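You operate a simulated robot arm through the tools that you are given. There is no shell and no other tool.

Carry out the task below with a simulated robot arm. There is one attempt and no reset: what you move stays moved.

TASK
Roll the loose tape on carton 26 flat at the rail and put the carton in the send tray.
Fine: close the orange block to the carton's length for rolling, slide it right out after; put the roller back.

The check looks at the end state, three seconds after you hand in, the way a careful person would. Anything else that was tipped, shoved, dropped, spilled or broken makes it a failure.

THE ROBOT
A 6-joint arm with a two-finger gripper, fixed in place. Base frame: the origin is on the floor under the middle of its stand, x ahead of it, y to its left, z up; the work surface is at about z = 0.87. Lengths are in m, angles in degrees, forces in N, time in s.
It reaches about 1.637 m from its shoulder. Its first joint turns from -166.0 to 166.0 degrees. Payload 3.43 kg.
The TCP is the grasp point between the finger pads, 0.02 m short of the fingertips. In the tool frame z runs along the fingers and y along their closing line. The gripper opens to 0.19 m; its body begins 0.248 m behind the TCP.
Orientation is that of the tool frame in the base frame, as [roll, pitch, yaw] about the fixed x, y, z axes, in that order (R = Rz(yaw) Ry(pitch) Rx(roll)). With the fingers straight down and closing along the base's y, the tool's x points along the base's -x, its y along +y and its z along -z.

THE INTERFACE
- The arm moves only by the tool drive_tool. Its argument "targets" is a list of rows, each a list of 3 entries, a list of its own where there are three numbers: the shift along the tool's x, y, z in m, then the turn, a rotation vector about the tool's x, y, z in degrees, then the finger opening in m, from 0 to 0.19. In form: [[[x, y, z], [rx, ry, rz], gripper], ...]. A call has 1 to 20 rows; each row is the pose to reach, as a shift and turn from the pose commanded when the call began, along the tool's axes at that moment. Rows are played at 5 a second. More than 0.05 m and 8.6 degrees between two rows, or a gripper value outside its range, and nothing of the call is played. Where a pose cannot be reached the arm comes as near as it can. A force on the tool above 90 N (or 10 N above the force at the start of the call, whichever is more), or a blocked arm, ends the call early, and 0.2 s more pass. Each finger travels about 0.045 m/s and halts on what it meets, pressing with about 34 N; the grip force reading is that of the motor and also rises with nothing between the fingers. The clock runs only during rows and for 0.2 s after the last one: add rows that repeat a pose to give the fingers time. It gives the time, the measured TCP pose, the force on the tool (base axes), the opening and the grip force at its end, in the units of the frame above (readings bear some noise), with the torque about the TCP (base axes, N m) and any sound that the robot's microphone picked up.
- Cameras (640 x 400 px; columns grow to the right, rows downward): "scene" is fixed at [0.3997, 0.4975, 1.6241]; the picture's right is [-0.90, -0.44, 0.00], its down [-0.27, 0.56, -0.78] and it looks along [0.34, -0.70, -0.62] (base axes); focal length 335 px, centre (320, 200). "wrist" rides on the gripper at [0.07, -0.008, -0.288] in the tool frame; the picture's right is [0.12, 0.99, 0.00], its down [-0.96, 0.12, -0.25] and it looks along [-0.25, 0.03, 0.97] (tool axes); focal length 261 px, centre (320, 200).
- camera(camera): a new picture of that camera. The clock stands still meanwhile.
- raise_lower(by): slides the trunk up (or, below 0, down) by that many m; the arm rides with it, the base frame stays. It gives what a move gives, with no picture.
- point_at(camera, pixels): for up to 12 pixels [column, row] of the newest picture of that camera ("zoom" is the newest enlarged one), the place [x, y, z] in the base frame of the surface seen there, good to about 0.003 m. The clock stands still meanwhile.
- enlarge(camera, box): a new picture of the part [left, top, right, bottom] of that camera's present view, enlarged. The clock stands still meanwhile.
- close_job(): hands the job in; it is judged then, once.

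Open the gripper and draw the arm clear of the work before you hand the job in, unless the task says otherwise.

The tools are called after "Request:" as a command line: name --argument value ..., lists and objects as JSON in quotes. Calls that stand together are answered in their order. drive_tool: Moves the arm, as the interface text tells. Its arguments: {"type":"object","properties":{"targets":{"type":"array"}},"required":["targets"]} The other tools are called the same way: raise_lower (by) moves the trunk up or down; camera (camera) takes a picture; point_at (camera, pixels) gives the place of the surface under pixels of a picture; enlarge (camera, box) takes an enlarged picture of a part of a camera's view; close_job () hands the job in.

At the start:

```text
clock: 0.0
ee_pos: [0.717, -0.0703, 1.2192]
tcp_rot: [-180.0, 0.0, -180.0]
ft_force: [-0.9, -0.4, 0.0]
wrist_torque: [-0.01, 0.0, 0.01]
width: 0.1899
grasp_force: 0.1
trunk travel left (down, up): [-0.175, 0.065]
```

scene: 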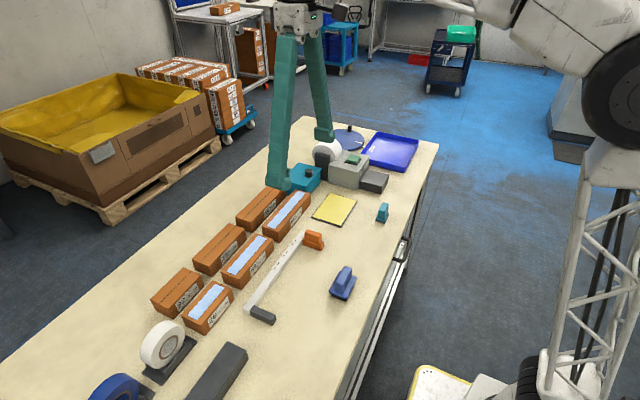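
wrist: 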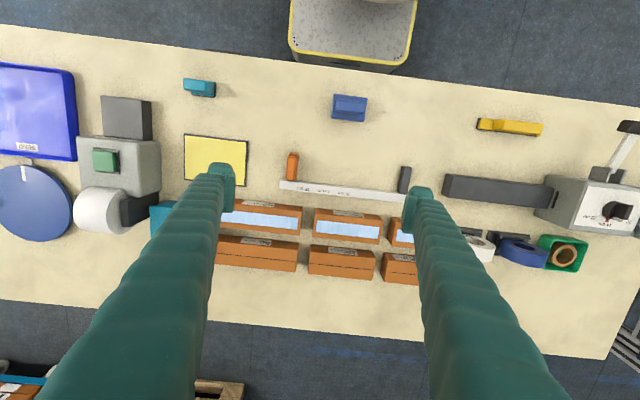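

I start by looking closely at the bench: the cartons (scene ~150-310, 190-330), the rail with its orange block (~315,238), and the trays.

Request:
enlarge --camera "scene" --box '[140, 180, 340, 340]'

Request:
enlarge --camera "wrist" --box '[170, 60, 430, 290]'

Request:
enlarge --camera "wrist" --box '[0, 50, 260, 250]'

Request:
enlarge --camera "wrist" --box '[400, 80, 640, 290]'

```text
2.50 times, centred on (240, 260) of scene
```

zoom: 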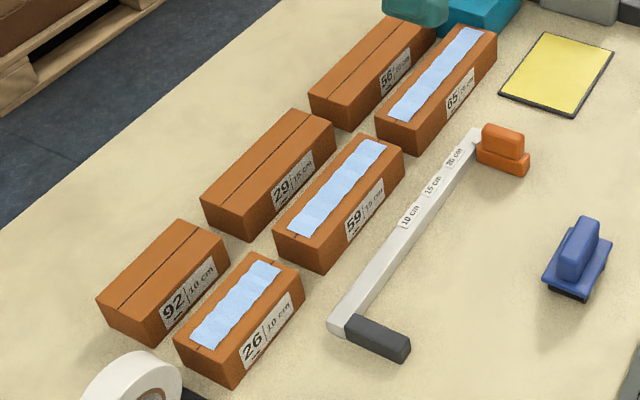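

```text
1.74 times, centred on (300, 175) of wrist
```

zoom: 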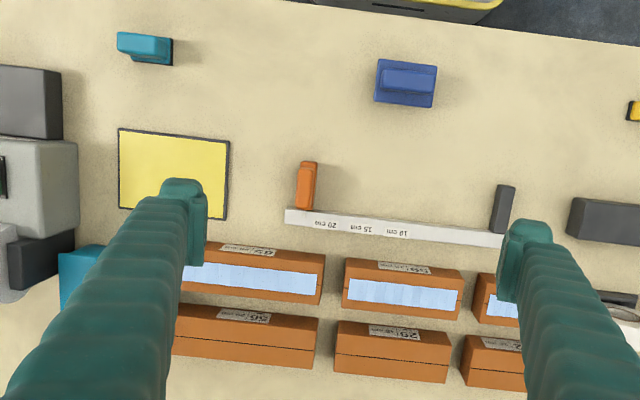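

```text
2.00 times, centred on (130, 150) of wrist
```

zoom: 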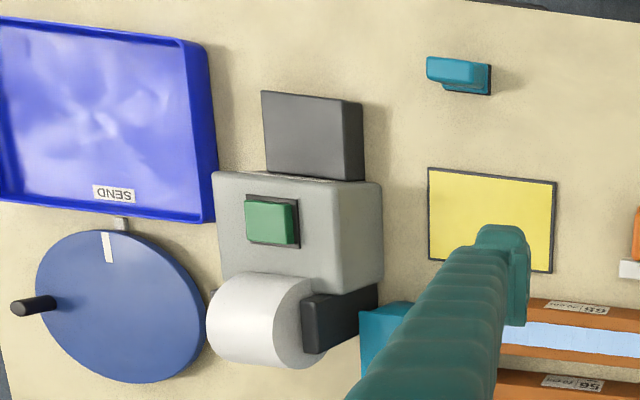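

```text
1.90 times, centred on (520, 185) of wrist
```

zoom: 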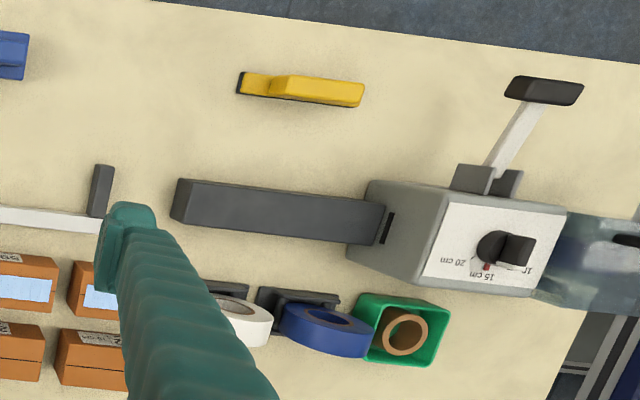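

Carton 26 is the 10 cm carton with loose tape nearest the camera (scene ~208,306). I now need to tell which hand tool is the roller: the blue one (343,283), the teal one (382,212) or the yellow one.

Request:
enlarge --camera "scene" --box '[310, 250, 380, 310]'

Request:
enlarge --camera "scene" --box '[350, 190, 420, 240]'

Request:
enlarge --camera "wrist" --box '[320, 85, 380, 130]'

Request:
enlarge --camera "wrist" --box '[170, 65, 230, 110]'

Request:
enlarge --camera "scene" --box '[270, 120, 430, 230]'

Request:
enlarge --camera "scene" --box '[80, 270, 280, 400]'

```text
6.67 times, centred on (345, 280) of scene
```

zoom: 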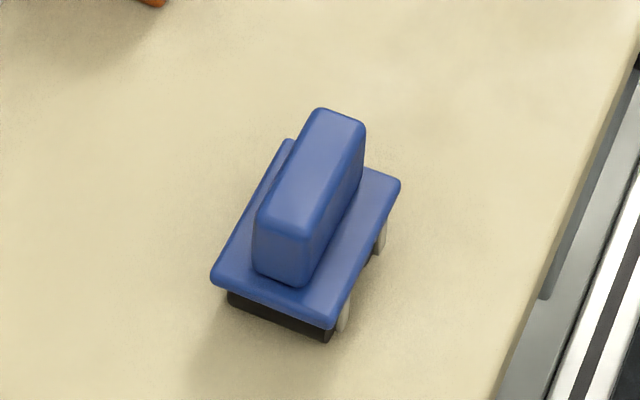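

```text
8.00 times, centred on (385, 215) of scene
```

zoom: 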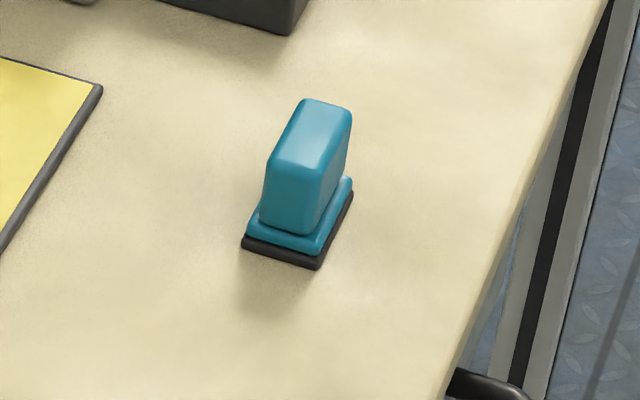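

```text
8.89 times, centred on (350, 108) of wrist
```

zoom: 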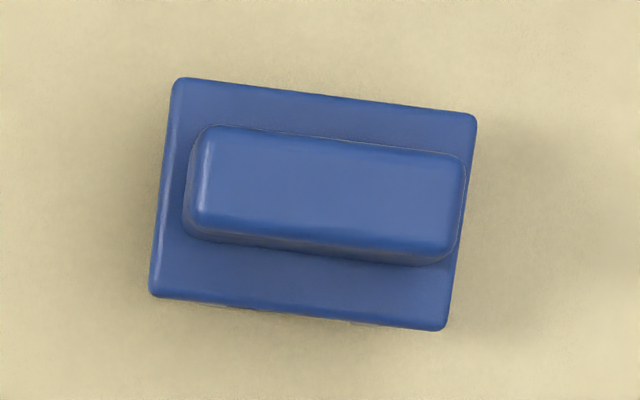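

```text
8.89 times, centred on (200, 88) of wrist
```

zoom: 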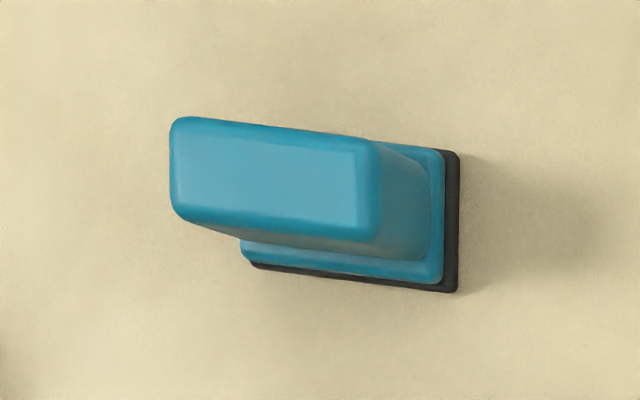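

```text
3.64 times, centred on (350, 175) of scene
```

zoom: 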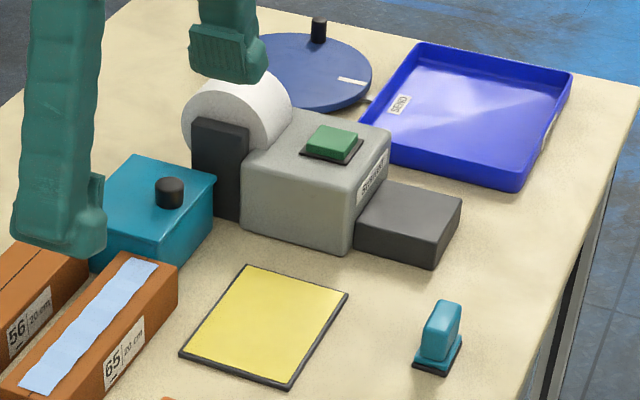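

```text
3.08 times, centred on (180, 335) of scene
```

zoom: 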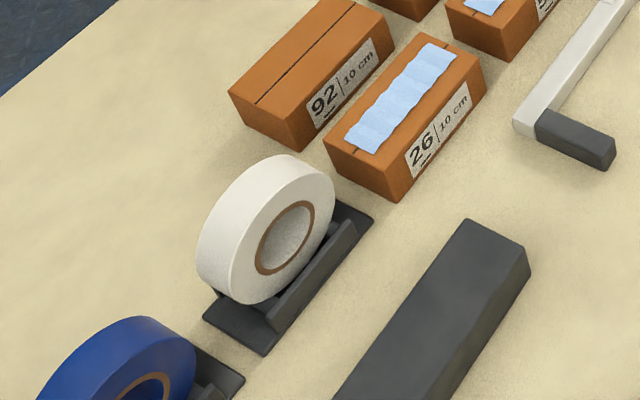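

The blue tool (scene 343,283) has side brackets and a black roller under it, so it is the roller; the teal one is a stamp with the yellow pad. I measure the key points now.

Request:
camera --camera "scene"

Request:
camera --camera "wrist"

Request:
enlarge --camera "scene" --box '[140, 220, 300, 340]'

```text
taken
```

scene: 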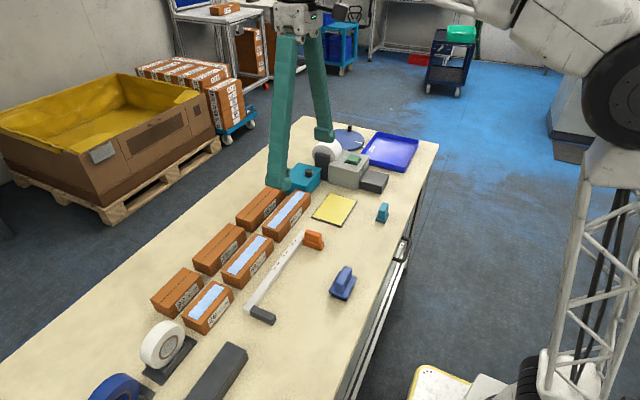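

```text
taken
```

wrist: 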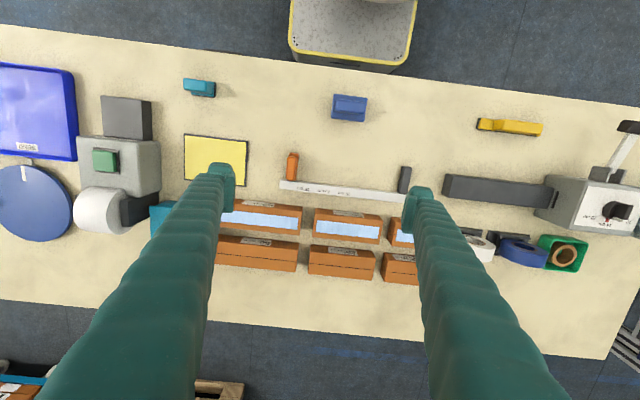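

```text
3.33 times, centred on (220, 280) of scene
```

zoom: 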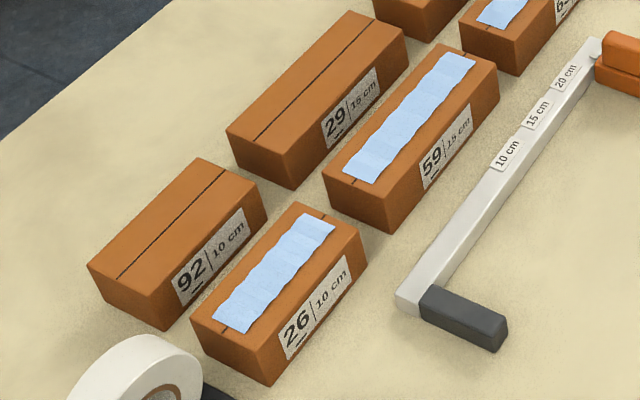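

I get the positions of carton 26's top corners, its tape, the rail ends and the dark stop from this zoom.

Request:
point_at --camera "zoom" --pixels '[[297, 205], [362, 234], [267, 347], [194, 318], [267, 380], [363, 262], [317, 222], [235, 318], [408, 296], [425, 294], [500, 330], [582, 52]]'

Request:
point_at --camera "wrist" --pixels '[[351, 104], [335, 96], [366, 98], [364, 121], [333, 117], [292, 157], [292, 175], [404, 170], [404, 190], [285, 184], [390, 198], [30, 110]]'

Request:
point_at --camera "scene" --pixels '[[370, 134], [416, 138], [408, 168], [364, 162], [390, 150], [313, 237], [313, 243], [307, 235], [321, 240], [344, 270], [335, 287], [355, 290]]'

```text
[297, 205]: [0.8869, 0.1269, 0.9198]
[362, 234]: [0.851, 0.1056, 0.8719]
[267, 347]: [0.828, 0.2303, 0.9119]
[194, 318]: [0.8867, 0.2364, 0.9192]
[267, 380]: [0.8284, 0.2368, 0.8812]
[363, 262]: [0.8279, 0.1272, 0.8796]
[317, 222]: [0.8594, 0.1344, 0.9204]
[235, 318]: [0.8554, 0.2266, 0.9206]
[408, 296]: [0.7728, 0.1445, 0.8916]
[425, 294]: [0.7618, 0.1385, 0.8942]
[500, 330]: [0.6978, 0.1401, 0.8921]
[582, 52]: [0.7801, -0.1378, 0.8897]
```

```text
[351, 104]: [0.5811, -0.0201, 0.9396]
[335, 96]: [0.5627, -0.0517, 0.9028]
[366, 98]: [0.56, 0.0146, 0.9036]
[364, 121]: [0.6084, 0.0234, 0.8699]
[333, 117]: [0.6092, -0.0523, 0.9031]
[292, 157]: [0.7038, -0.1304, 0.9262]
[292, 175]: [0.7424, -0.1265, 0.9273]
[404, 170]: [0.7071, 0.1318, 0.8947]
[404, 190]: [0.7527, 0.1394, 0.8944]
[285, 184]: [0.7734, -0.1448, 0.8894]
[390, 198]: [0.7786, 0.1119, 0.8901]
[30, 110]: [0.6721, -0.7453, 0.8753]
```

```text
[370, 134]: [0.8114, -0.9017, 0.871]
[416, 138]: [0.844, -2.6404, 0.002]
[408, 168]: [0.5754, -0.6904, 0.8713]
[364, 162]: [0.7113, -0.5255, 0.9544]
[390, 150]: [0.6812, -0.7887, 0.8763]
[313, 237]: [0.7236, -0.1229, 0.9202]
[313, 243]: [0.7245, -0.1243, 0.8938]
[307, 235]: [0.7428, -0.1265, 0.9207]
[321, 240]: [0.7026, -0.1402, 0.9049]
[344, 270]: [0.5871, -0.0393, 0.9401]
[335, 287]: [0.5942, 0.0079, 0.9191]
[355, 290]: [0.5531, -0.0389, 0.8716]
```

Now closer views of the orange block and of the dark end stop, to find their faces.

Request:
enlarge --camera "wrist" --box '[270, 140, 430, 240]'

Request:
enlarge --camera "scene" --box '[285, 220, 335, 260]'

```text
4.00 times, centred on (350, 190) of wrist
```

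zoom: 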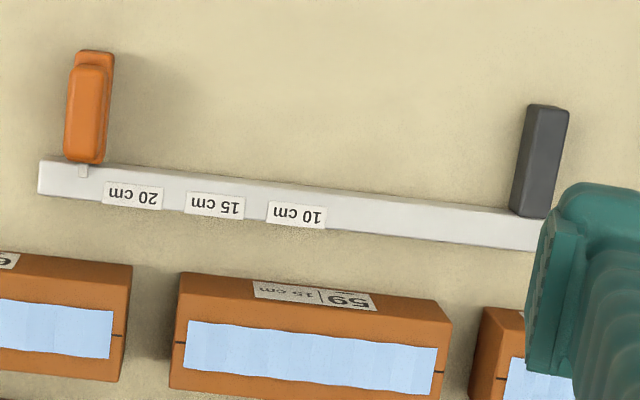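

```text
10.00 times, centred on (310, 240) of scene
```

zoom: 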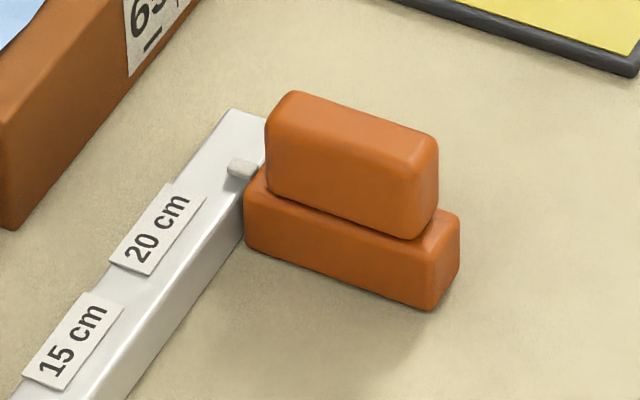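

I look at the fingertips in the scene view to learn how thick and wide they are before planning the grips.

Request:
enlarge --camera "scene" --box '[255, 100, 355, 200]'

Request:
enlarge --camera "wrist" --box '[190, 150, 270, 210]'

Request:
enlarge --camera "wrist" --box '[380, 170, 500, 260]'

```text
4.00 times, centred on (305, 150) of scene
```

zoom: 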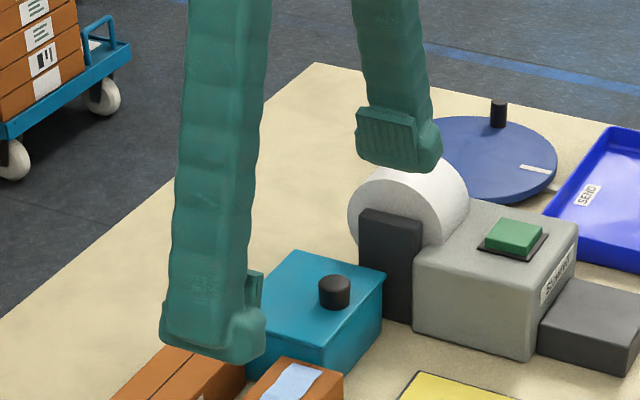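

```text
6.67 times, centred on (230, 180) of wrist
```

zoom: 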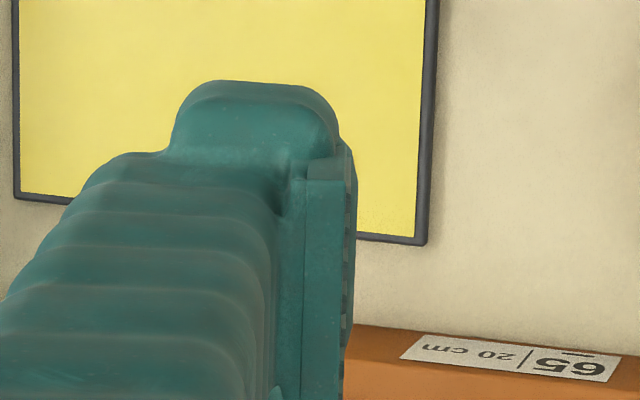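

```text
4.44 times, centred on (440, 215) of wrist
```

zoom: 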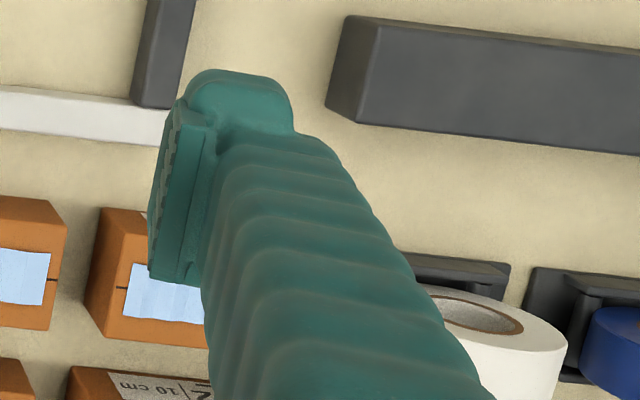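

The fingertips look bulky, so I measure points on them to get width and thickness.

Request:
point_at --camera "zoom" --pixels '[[200, 80], [270, 82], [290, 120], [185, 115], [172, 130], [155, 270], [190, 270], [205, 120], [250, 150], [300, 150], [185, 200], [330, 180]]'

Request:
enlarge --camera "scene" --box '[255, 100, 355, 200]'

```text
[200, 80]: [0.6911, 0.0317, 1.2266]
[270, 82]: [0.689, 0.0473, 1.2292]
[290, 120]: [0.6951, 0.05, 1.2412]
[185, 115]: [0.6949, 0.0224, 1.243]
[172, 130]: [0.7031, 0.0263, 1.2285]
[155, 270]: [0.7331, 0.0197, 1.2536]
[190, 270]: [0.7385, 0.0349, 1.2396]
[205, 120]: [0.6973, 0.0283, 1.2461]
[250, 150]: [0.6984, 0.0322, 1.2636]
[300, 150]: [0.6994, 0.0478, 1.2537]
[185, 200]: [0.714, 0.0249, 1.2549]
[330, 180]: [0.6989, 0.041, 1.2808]
```

```text
4.00 times, centred on (305, 150) of scene
```

zoom: 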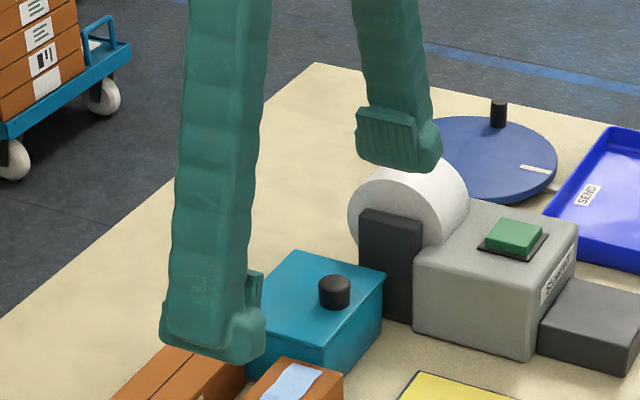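

I check the other side of the fingertips from the scene zoom.

Request:
point_at --camera "zoom" --pixels '[[165, 340], [225, 358], [262, 345], [262, 312], [175, 310], [240, 330], [258, 280], [362, 150], [410, 168], [436, 150], [360, 112], [412, 120]]'

```text
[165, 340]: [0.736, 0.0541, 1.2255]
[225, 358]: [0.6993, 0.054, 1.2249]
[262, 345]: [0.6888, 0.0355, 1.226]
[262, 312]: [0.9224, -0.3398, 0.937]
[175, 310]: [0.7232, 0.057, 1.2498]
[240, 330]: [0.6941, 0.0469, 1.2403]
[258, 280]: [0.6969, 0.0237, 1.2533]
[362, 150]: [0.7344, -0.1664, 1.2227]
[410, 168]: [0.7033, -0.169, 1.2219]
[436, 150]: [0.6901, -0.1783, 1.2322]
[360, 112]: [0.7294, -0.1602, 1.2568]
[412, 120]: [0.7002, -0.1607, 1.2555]
```

I measure the clearances around carton 26: the gap to 92 (behind), to 59, and to the white tape stand.

Request:
enlarge --camera "scene" --box '[130, 220, 290, 380]'

```text
2.50 times, centred on (210, 300) of scene
```

zoom: 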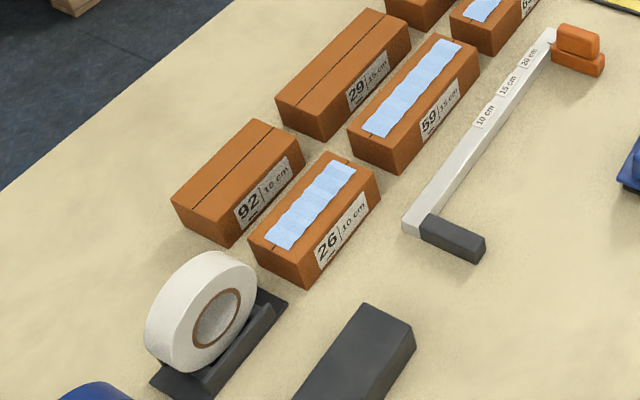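

Request:
point_at --camera "zoom" --pixels '[[229, 217], [300, 152], [215, 245], [320, 160], [365, 166], [396, 150], [400, 172], [350, 130], [288, 300], [262, 288], [236, 258], [364, 304]]'

Request:
point_at --camera "scene" --pixels '[[182, 325], [170, 325], [196, 345], [150, 372], [230, 345], [246, 352], [190, 399], [250, 300], [273, 322], [262, 312], [270, 309], [248, 312]]'

```text
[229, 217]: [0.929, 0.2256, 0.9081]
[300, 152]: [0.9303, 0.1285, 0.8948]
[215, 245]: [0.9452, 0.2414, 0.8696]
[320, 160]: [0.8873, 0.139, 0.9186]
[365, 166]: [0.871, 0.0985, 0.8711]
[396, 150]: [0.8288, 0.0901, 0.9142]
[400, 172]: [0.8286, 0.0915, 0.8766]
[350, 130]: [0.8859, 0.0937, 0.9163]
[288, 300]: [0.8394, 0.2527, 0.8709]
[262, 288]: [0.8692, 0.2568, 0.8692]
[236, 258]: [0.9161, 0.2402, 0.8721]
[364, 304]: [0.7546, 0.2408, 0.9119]
```

```text
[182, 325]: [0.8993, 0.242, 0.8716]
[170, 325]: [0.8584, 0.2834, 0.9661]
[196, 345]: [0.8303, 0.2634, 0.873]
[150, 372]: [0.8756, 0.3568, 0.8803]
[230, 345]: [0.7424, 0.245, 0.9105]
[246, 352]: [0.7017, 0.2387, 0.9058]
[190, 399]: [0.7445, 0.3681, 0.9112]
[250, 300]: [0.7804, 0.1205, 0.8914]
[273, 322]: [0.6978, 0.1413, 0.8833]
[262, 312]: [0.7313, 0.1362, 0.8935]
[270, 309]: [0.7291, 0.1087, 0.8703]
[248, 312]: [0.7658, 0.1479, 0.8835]
```

Gap 26↔92 is about 4.2 cm and 26↔tape stand only 1.5 cm, so I'll grip across x. Now the stop's inner face and the orange block from the wrist view.

Request:
enlarge --camera "wrist" --box '[380, 155, 430, 205]'

```text
8.00 times, centred on (405, 180) of wrist
```

zoom: 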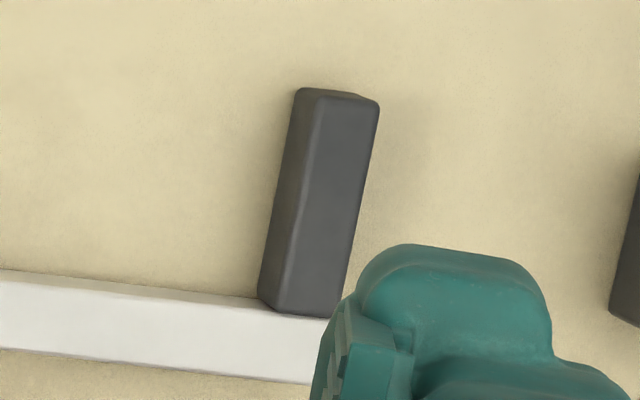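

Request:
point_at --camera "zoom" --pixels '[[300, 200], [275, 255], [285, 160], [320, 200], [350, 200], [328, 105], [290, 300], [310, 312], [200, 293], [200, 305], [200, 360], [100, 285]]'

Request:
enlarge --camera "wrist" --box '[265, 140, 325, 200]'

```text
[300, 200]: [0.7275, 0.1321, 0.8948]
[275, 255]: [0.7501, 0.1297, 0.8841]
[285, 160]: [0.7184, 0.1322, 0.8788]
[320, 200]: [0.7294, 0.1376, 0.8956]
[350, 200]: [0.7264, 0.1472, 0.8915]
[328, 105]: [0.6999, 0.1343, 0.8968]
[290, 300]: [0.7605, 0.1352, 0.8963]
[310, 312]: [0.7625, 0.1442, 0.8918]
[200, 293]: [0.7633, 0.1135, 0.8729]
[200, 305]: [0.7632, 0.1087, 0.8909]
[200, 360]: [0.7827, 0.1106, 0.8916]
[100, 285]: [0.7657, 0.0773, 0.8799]
```

```text
6.67 times, centred on (295, 170) of wrist
```

zoom: 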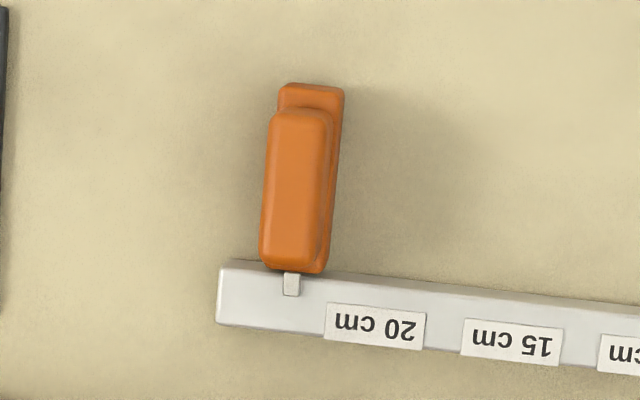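

Request:
point_at --camera "zoom" --pixels '[[298, 150], [280, 115], [326, 150], [268, 250], [322, 255], [334, 150], [340, 100], [300, 90], [292, 285], [240, 270], [320, 265], [284, 200]]'

Request:
enlarge --camera "scene" --box '[285, 220, 335, 260]'

```text
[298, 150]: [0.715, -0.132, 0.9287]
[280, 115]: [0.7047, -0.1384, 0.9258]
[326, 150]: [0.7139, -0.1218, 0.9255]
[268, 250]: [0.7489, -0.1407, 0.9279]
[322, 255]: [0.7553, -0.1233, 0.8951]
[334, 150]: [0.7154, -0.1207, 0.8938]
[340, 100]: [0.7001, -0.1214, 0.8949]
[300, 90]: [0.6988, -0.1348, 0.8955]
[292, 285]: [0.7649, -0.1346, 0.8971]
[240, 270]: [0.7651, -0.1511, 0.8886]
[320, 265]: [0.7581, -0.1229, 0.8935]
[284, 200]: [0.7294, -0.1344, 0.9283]
```

```text
10.00 times, centred on (310, 240) of scene
```

zoom: 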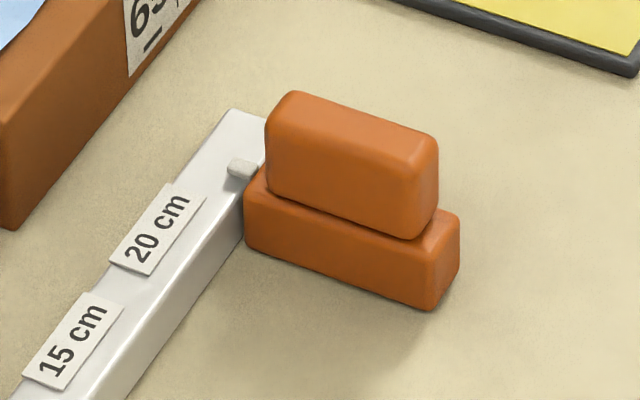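

Request:
point_at --camera "zoom" --pixels '[[350, 180], [290, 170], [400, 220], [350, 250], [290, 230], [420, 270], [445, 250], [430, 180], [350, 120], [240, 165], [345, 222], [270, 205]]'

```text
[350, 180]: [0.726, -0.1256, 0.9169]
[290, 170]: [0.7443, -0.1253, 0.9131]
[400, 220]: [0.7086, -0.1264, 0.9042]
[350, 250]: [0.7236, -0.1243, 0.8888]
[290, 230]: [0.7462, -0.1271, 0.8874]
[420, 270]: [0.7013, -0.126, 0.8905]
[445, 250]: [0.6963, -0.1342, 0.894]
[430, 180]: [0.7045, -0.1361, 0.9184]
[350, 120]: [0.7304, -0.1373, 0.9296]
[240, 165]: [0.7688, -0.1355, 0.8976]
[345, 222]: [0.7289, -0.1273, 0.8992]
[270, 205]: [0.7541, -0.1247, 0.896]
```

Stop inner face is at y≈0.131, rail near face x≈0.764, block handle around (0.727,-0.133). Next I measure the roller and the send tray.

Request:
enlarge --camera "wrist" --box '[320, 85, 380, 130]'

Request:
point_at --camera "zoom" --pixels '[[185, 88], [468, 120], [440, 322], [157, 290], [208, 132], [458, 158], [445, 250], [195, 225], [330, 190], [330, 300], [160, 180], [330, 110]]'

Request:
enlarge --camera "wrist" --box '[0, 50, 160, 180]'

Request:
point_at --camera "zoom" --pixels '[[20, 70], [150, 90], [270, 110], [290, 350], [20, 330], [150, 340], [300, 250], [280, 90], [150, 70], [150, 200], [315, 200], [150, 355]]'

Request:
enlarge --camera "scene" --box '[355, 125, 425, 180]'

Request:
point_at --camera "zoom" --pixels '[[170, 90], [550, 130], [480, 350], [90, 300], [320, 220], [200, 110], [500, 150], [440, 330], [120, 280], [510, 380], [330, 80], [320, 340]]'

```text
8.89 times, centred on (350, 108) of wrist
```

zoom: 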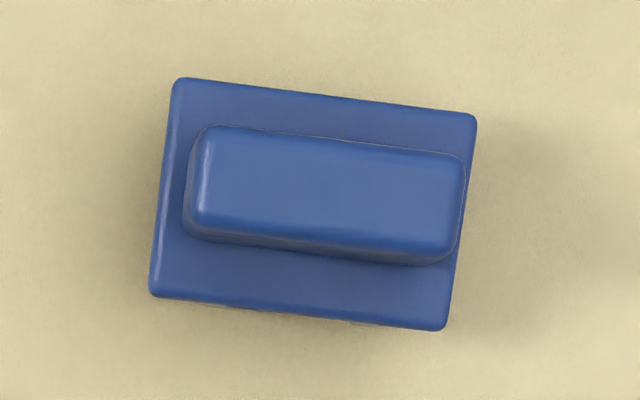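

```text
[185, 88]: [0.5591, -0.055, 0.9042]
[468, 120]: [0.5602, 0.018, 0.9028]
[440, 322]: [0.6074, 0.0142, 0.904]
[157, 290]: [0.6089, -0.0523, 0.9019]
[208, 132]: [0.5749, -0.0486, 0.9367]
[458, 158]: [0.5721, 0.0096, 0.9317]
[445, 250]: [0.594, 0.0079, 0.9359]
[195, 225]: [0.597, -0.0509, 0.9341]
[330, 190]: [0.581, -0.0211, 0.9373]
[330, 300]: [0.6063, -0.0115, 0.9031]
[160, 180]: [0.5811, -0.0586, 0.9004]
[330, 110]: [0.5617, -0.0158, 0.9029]
```

```text
3.08 times, centred on (80, 115) of wrist
```

zoom: 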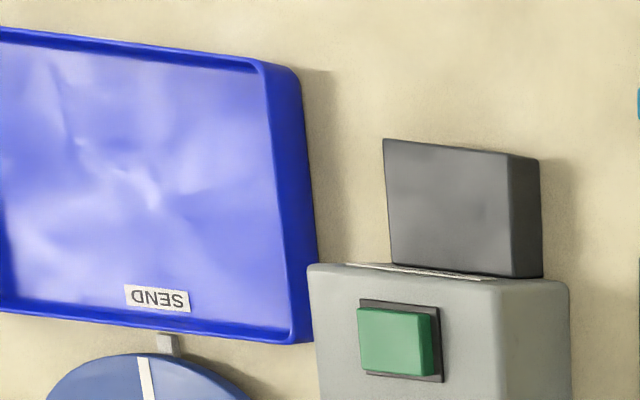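

```text
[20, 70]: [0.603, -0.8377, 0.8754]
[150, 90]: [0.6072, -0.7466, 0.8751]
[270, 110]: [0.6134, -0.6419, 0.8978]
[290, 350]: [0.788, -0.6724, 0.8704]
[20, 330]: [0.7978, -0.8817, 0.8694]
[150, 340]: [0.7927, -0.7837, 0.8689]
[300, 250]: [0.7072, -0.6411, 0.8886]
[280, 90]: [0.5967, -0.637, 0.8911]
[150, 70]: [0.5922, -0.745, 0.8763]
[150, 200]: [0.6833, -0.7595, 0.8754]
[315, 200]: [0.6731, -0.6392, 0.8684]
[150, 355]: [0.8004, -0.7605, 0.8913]
```

```text
7.27 times, centred on (390, 152) of scene
```

zoom: 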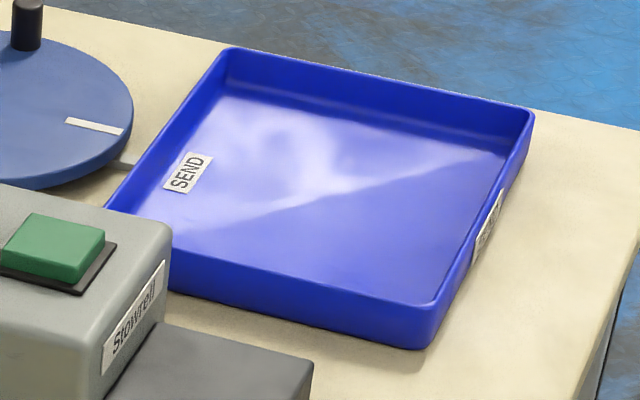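

```text
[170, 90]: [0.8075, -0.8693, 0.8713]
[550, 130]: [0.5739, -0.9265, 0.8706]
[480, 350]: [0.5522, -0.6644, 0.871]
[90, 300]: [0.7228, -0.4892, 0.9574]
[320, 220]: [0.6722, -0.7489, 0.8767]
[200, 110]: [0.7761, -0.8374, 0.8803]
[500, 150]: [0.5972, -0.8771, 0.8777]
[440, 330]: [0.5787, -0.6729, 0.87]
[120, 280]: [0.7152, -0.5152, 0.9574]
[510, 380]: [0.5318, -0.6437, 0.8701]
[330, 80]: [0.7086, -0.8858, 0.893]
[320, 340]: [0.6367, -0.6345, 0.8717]
```

Everything is measured; I first turn the gripper 90° about its axis (so it closes along base x) while moving high above carton 26 at about (0.857, 0.182), narrowing the fingers to 0.08.

Request:
drive_tool --targets '[[[-0.01, 0.018, 0], [0, 0, 6.43], 0.17], [[-0.02, 0.036, 0], [0, 0, 12.86], 0.15], [[-0.03, 0.054, 0], [0, 0, 19.29], 0.13], [[-0.04, 0.072, 0], [0, 0, 25.71], 0.11], [[-0.05, 0.09, 0], [0, 0, 32.14], 0.1], [[-0.06, 0.108, 0], [0, 0, 38.57], 0.1], [[-0.07, 0.126, 0], [0, 0, 45], 0.1], [[-0.08, 0.144, 0], [0, 0, 51.43], 0.1], [[-0.09, 0.162, 0], [0, 0, 57.86], 0.1], [[-0.1, 0.18, 0], [0, 0, 64.29], 0.1], [[-0.11, 0.198, 0], [0, 0, 70.71], 0.1], [[-0.12, 0.216, 0], [0, 0, 77.14], 0.1], [[-0.13, 0.234, 0], [0, 0, 83.57], 0.1], [[-0.14, 0.2523, 0], [0, 0, 90], 0.1], [[-0.14, 0.2523, 0], [0, 0, 90], 0.1], [[-0.14, 0.2523, 0], [0, 0, 90], 0.1]]'

Request:
camera --camera "wrist"

Request:
camera --camera "scene"

```text
clock: 3.4
ee_pos: [0.8587, 0.1827, 1.2207]
tcp_rot: [-179.9, 0.0, 90.0]
ft_force: [-0.5, -0.6, -0.6]
wrist_torque: [0.0, 0.02, -0.04]
width: 0.0998
grasp_force: 0.1
trunk travel left (down, up): [-0.175, 0.065]
```

```text
taken
```

wrist: 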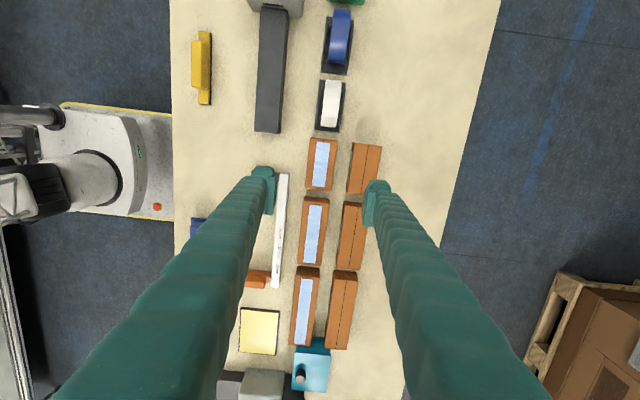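

```text
taken
```

scene: 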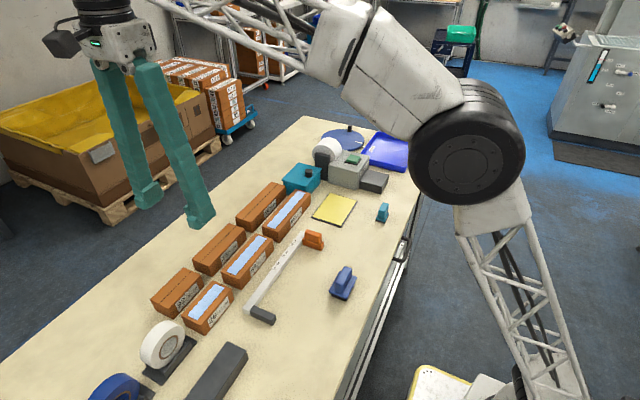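

The turn was reached cleanly. From this view carton 26 (320,163) is visible between the fingers; I refine its edges and carton 92's near edge.

Request:
enlarge --camera "wrist" --box '[280, 110, 400, 220]'

```text
3.64 times, centred on (340, 165) of wrist
```

zoom: 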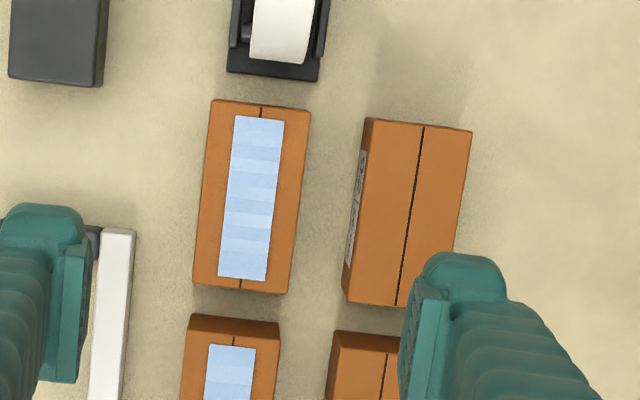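

Request:
point_at --camera "zoom" --pixels '[[214, 104], [306, 112], [286, 288], [197, 280], [372, 122], [348, 290], [236, 118], [284, 122], [222, 276], [266, 280], [193, 318], [255, 200]]'

Request:
point_at --camera "zoom" --pixels '[[345, 270], [356, 180], [362, 160], [230, 70], [316, 80], [80, 82], [104, 235], [132, 235], [95, 235], [280, 330], [200, 200], [300, 200]]'

```text
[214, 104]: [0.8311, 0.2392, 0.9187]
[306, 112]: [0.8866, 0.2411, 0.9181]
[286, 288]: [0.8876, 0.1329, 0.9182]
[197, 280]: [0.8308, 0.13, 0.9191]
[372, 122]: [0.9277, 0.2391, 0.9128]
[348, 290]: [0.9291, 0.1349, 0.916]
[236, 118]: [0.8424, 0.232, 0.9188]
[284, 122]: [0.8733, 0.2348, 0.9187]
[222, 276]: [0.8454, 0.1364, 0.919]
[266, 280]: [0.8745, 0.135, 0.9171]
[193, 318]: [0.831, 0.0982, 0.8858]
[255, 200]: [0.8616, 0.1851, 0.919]
```

```text
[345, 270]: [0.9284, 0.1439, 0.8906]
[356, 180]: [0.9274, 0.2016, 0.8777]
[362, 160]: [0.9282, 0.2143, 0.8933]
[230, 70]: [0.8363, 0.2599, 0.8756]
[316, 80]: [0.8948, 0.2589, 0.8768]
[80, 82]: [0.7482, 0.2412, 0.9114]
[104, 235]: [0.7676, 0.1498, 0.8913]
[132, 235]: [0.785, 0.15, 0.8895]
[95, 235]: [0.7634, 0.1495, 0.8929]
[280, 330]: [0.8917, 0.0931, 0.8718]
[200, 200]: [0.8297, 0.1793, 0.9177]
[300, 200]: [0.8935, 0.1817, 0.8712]
```

Carton 26 spans x 0.830–0.889, y 0.130–0.240; carton 92 starts at x 0.928. I check where the fingertips really are at this 0.10 opening, since they may move up when open.

Request:
enlarge --camera "scene" --box '[120, 150, 230, 240]'

```text
4.44 times, centred on (175, 195) of scene
```

zoom: 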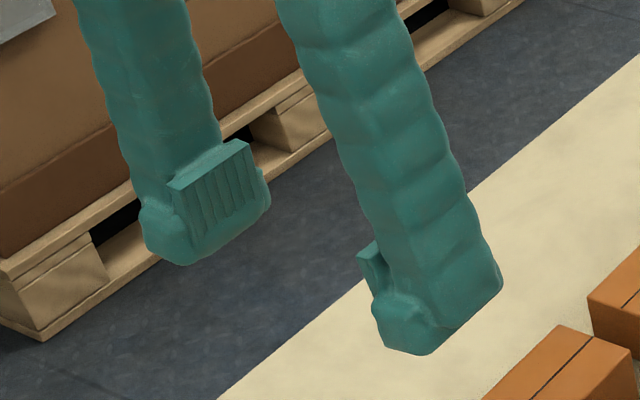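

Request:
point_at --camera "zoom" --pixels '[[185, 262], [150, 240], [180, 190], [248, 145], [192, 228], [262, 185], [385, 340], [430, 352], [495, 290], [380, 315], [362, 262], [400, 220]]'

Request:
point_at --camera "zoom" --pixels '[[240, 232], [266, 205], [145, 215], [160, 255], [440, 335], [470, 310], [480, 270], [450, 290], [410, 345], [395, 300], [200, 200], [215, 250]]'

```text
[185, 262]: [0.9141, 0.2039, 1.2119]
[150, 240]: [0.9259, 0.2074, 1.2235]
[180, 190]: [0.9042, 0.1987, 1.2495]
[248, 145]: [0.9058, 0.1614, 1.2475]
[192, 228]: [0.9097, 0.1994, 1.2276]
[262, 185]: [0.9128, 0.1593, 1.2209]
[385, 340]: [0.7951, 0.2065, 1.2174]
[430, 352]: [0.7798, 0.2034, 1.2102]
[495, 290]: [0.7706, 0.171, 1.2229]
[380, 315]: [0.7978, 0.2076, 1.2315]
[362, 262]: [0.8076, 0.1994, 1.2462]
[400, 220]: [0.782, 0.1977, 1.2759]
```

```text
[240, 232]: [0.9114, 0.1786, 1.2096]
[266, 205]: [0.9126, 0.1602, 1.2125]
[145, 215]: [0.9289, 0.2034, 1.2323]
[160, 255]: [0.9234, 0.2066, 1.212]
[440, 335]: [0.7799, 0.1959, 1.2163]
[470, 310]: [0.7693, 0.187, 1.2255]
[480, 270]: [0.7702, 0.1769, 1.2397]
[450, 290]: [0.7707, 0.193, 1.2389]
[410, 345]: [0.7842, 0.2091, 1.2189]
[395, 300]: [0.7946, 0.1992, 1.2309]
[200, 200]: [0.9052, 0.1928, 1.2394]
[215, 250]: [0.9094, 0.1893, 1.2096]
```

The fingers look up to 3–4 cm thick, which is critical in the 3.9 cm gap. I set the opening to 0.068 here in the air and take a close look at the tip profile.

Request:
drive_tool --targets '[[[0, 0, 0.05], [0, 0, 0], 0.068], [[0, 0, 0.1], [0, 0, 0], 0.068], [[0, 0, 0.12], [0, 0, 0], 0.068], [[0, 0, 0.12], [0, 0, 0], 0.068]]'

Request:
camera --camera "scene"

Request:
enlarge --camera "scene" --box '[130, 190, 230, 280]'

Request:
camera --camera "wrist"

```text
clock: 4.4
ee_pos: [0.8603, 0.1833, 1.098]
tcp_rot: [179.9, 0.0, 89.9]
ft_force: [0.1, 0.3, 0.5]
wrist_torque: [-0.01, 0.02, 0.03]
width: 0.0681
grasp_force: 0.0
trunk travel left (down, up): [-0.175, 0.065]
```

```text
taken
```

scene: 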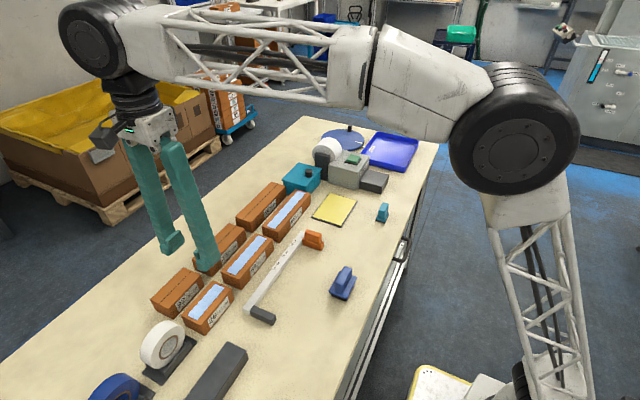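

```text
4.44 times, centred on (180, 235) of scene
```

zoom: 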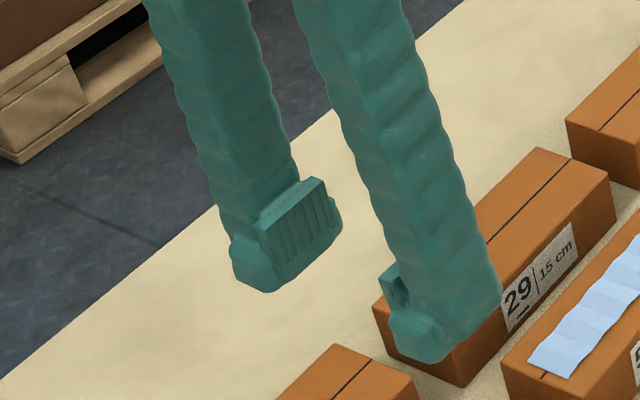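

```text
taken
```

wrist: 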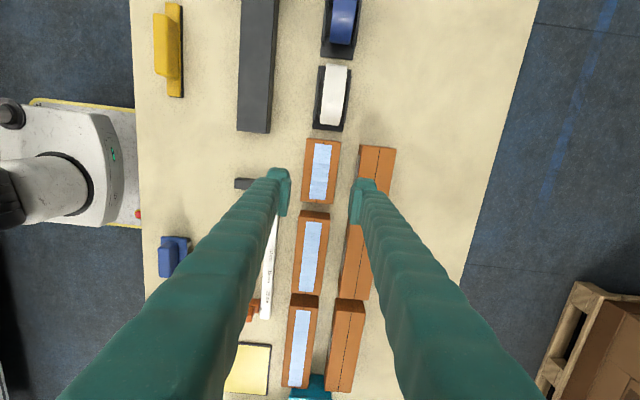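

I zoom harder on both fingertips from both cameras and sample points on their inner and outer faces.

Request:
enlarge --camera "wrist" --box '[255, 150, 395, 240]'

Request:
point_at --camera "zoom" --pixels '[[55, 95], [75, 80], [110, 75], [150, 85], [130, 120], [155, 120], [125, 180], [495, 130], [470, 130], [445, 135], [530, 140], [540, 170]]'

Request:
enlarge --camera "scene" --box '[150, 220, 230, 280]'

```text
4.44 times, centred on (325, 195) of wrist
```

zoom: 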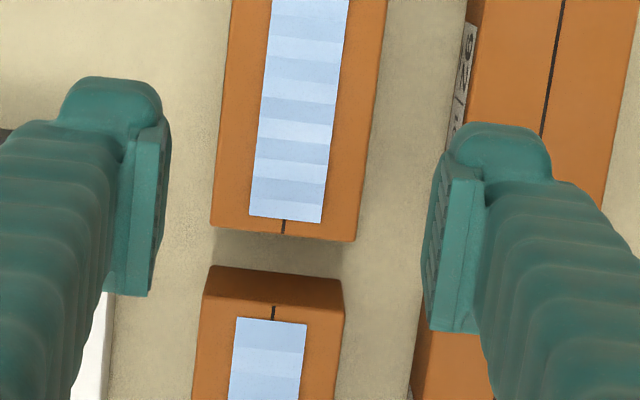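

```text
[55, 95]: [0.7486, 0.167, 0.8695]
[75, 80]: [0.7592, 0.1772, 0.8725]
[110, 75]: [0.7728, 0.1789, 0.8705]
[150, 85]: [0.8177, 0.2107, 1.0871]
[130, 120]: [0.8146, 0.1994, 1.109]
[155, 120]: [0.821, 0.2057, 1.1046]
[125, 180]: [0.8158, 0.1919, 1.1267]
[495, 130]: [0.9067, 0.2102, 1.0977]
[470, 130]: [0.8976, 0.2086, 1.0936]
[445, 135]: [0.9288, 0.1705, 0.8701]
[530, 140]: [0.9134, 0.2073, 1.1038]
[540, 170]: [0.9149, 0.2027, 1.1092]
```

```text
6.67 times, centred on (190, 250) of scene
```

zoom: 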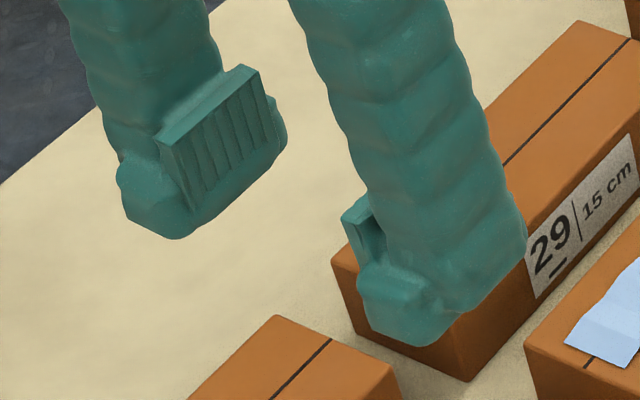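

Request:
point_at --camera "zoom" --pixels '[[178, 234], [130, 215], [120, 180], [165, 145], [185, 205], [255, 75], [262, 150], [280, 130], [372, 325], [420, 343], [460, 305], [522, 240]]'

Request:
point_at --camera "zoom" --pixels '[[150, 200], [160, 180], [140, 165], [400, 290], [440, 280], [480, 260], [510, 210], [440, 320], [490, 285], [360, 280], [350, 215], [375, 230]]'

```text
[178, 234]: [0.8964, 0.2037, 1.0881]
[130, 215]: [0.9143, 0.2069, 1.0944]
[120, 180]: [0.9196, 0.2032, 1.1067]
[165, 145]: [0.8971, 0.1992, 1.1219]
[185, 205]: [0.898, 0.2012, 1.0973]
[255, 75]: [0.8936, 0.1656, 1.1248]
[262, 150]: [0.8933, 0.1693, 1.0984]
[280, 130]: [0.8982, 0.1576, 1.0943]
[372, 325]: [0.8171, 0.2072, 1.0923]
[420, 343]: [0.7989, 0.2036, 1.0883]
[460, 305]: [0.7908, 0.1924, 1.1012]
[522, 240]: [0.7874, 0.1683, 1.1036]
```

```text
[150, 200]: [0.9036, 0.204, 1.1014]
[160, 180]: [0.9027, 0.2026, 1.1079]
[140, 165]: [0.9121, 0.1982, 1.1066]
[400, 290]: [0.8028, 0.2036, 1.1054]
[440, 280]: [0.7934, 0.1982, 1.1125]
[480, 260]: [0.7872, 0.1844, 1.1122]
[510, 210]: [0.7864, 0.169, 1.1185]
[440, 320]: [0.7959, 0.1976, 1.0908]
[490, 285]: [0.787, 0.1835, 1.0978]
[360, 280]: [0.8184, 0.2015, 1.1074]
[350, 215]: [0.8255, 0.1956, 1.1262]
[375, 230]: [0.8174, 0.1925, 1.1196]
```

Finger thickness is ~2.7 cm at 1 cm below the TCP and ~3.9 cm at TCP level, so only a shallow tip grip fits the gap to 92. I descend to z≈0.965 (tips still above the cartons) and check alignment.

Request:
drive_tool --targets '[[[0, 0, 0.04], [0, 0, 0], 0.068], [[0, 0, 0.08], [0, 0, 0], 0.068], [[0, 0, 0.115], [0, 0, 0], 0.068], [[0, 0, 0.133], [0, 0, 0], 0.068], [[0, 0, 0.133], [0, 0, 0], 0.068]]'

Request:
camera --camera "wrist"

Request:
enlarge --camera "wrist" --box '[260, 130, 400, 230]'

Request:
enlarge --camera "scene" --box '[140, 240, 260, 340]'

```text
clock: 5.6
ee_pos: [0.8584, 0.1843, 0.9681]
tcp_rot: [-179.9, 0.0, 90.0]
ft_force: [-0.2, -0.2, 0.0]
wrist_torque: [0.0, -0.01, 0.01]
width: 0.0678
grasp_force: 0.1
trunk travel left (down, up): [-0.175, 0.065]
```

```text
taken
```

wrist: 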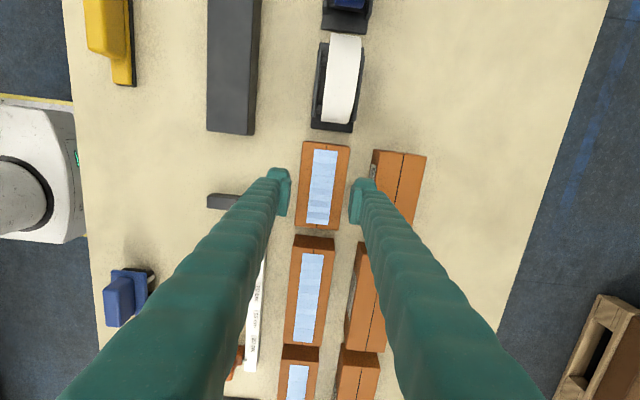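

```text
4.00 times, centred on (330, 180) of wrist
```

zoom: 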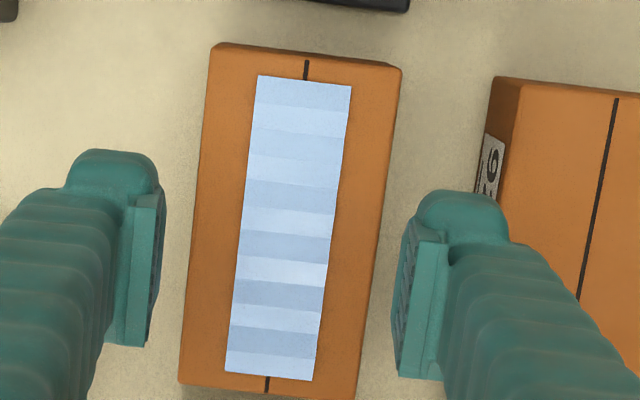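

```text
4.00 times, centred on (200, 290) of scene
```

zoom: 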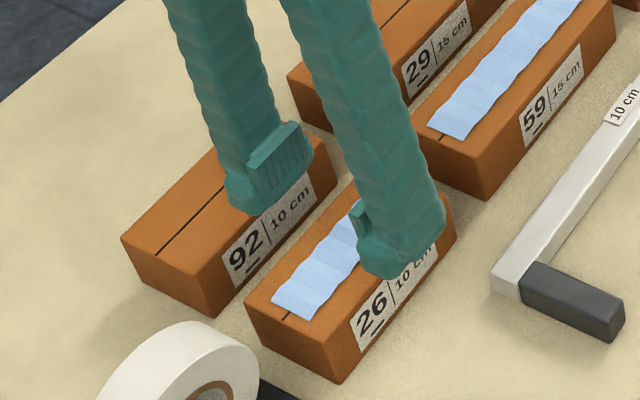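

I measure tip inner/outer faces and carton edges in this closer view.

Request:
enlarge --camera "wrist" --box '[260, 130, 400, 230]'

Request:
point_at --camera "zoom" --pixels '[[155, 170], [160, 200], [420, 205], [410, 220], [490, 200], [505, 220], [380, 200], [395, 80], [192, 200], [210, 60], [498, 90], [480, 190]]'

```text
4.00 times, centred on (330, 180) of wrist
```

zoom: 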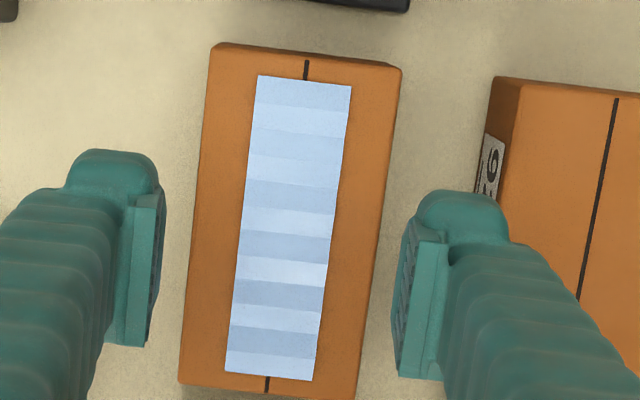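

```text
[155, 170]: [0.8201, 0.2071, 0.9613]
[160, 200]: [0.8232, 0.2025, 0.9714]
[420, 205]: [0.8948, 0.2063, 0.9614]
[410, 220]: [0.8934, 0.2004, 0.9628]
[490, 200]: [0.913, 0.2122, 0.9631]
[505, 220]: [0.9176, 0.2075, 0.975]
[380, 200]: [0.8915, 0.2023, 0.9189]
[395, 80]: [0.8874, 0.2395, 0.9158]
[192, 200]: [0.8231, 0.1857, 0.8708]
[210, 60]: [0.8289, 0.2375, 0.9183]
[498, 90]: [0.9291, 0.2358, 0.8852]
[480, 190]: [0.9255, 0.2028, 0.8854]
```

Far pad is at x≈0.894 with the carton edge at 0.889 and carton 92 at 0.928. I lower 3 cm, then read force and look again.

Request:
drive_tool --targets '[[[0, -0.0005, 0.015], [0, 0, 0], 0.067], [[0, -0.0005, 0.028], [0, 0, 0], 0.067], [[0, -0.0005, 0.034], [0, 0, 0], 0.067], [[0, -0.0005, 0.034], [0, 0, 0], 0.067]]'

Request:
enlarge --camera "wrist" --box '[260, 130, 400, 230]'

Request:
enlarge --camera "scene" --box '[150, 250, 250, 340]'

```text
clock: 6.6
ee_pos: [0.856, 0.1834, 0.9337]
tcp_rot: [-180.0, 0.1, 90.0]
ft_force: [-0.3, 0.9, 0.4]
wrist_torque: [0.02, 0.0, -0.01]
width: 0.0671
grasp_force: 0.0
trunk travel left (down, up): [-0.175, 0.065]
```

```text
4.00 times, centred on (330, 180) of wrist
```

zoom: 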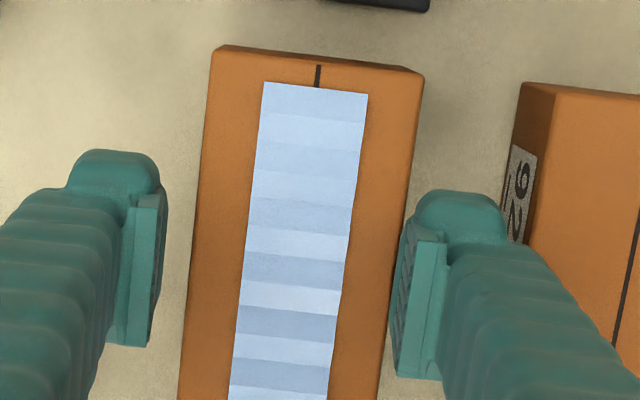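

```text
4.44 times, centred on (200, 295) of scene
```

zoom: 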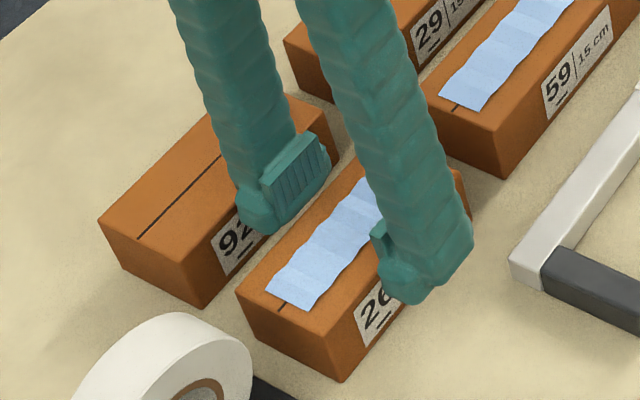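

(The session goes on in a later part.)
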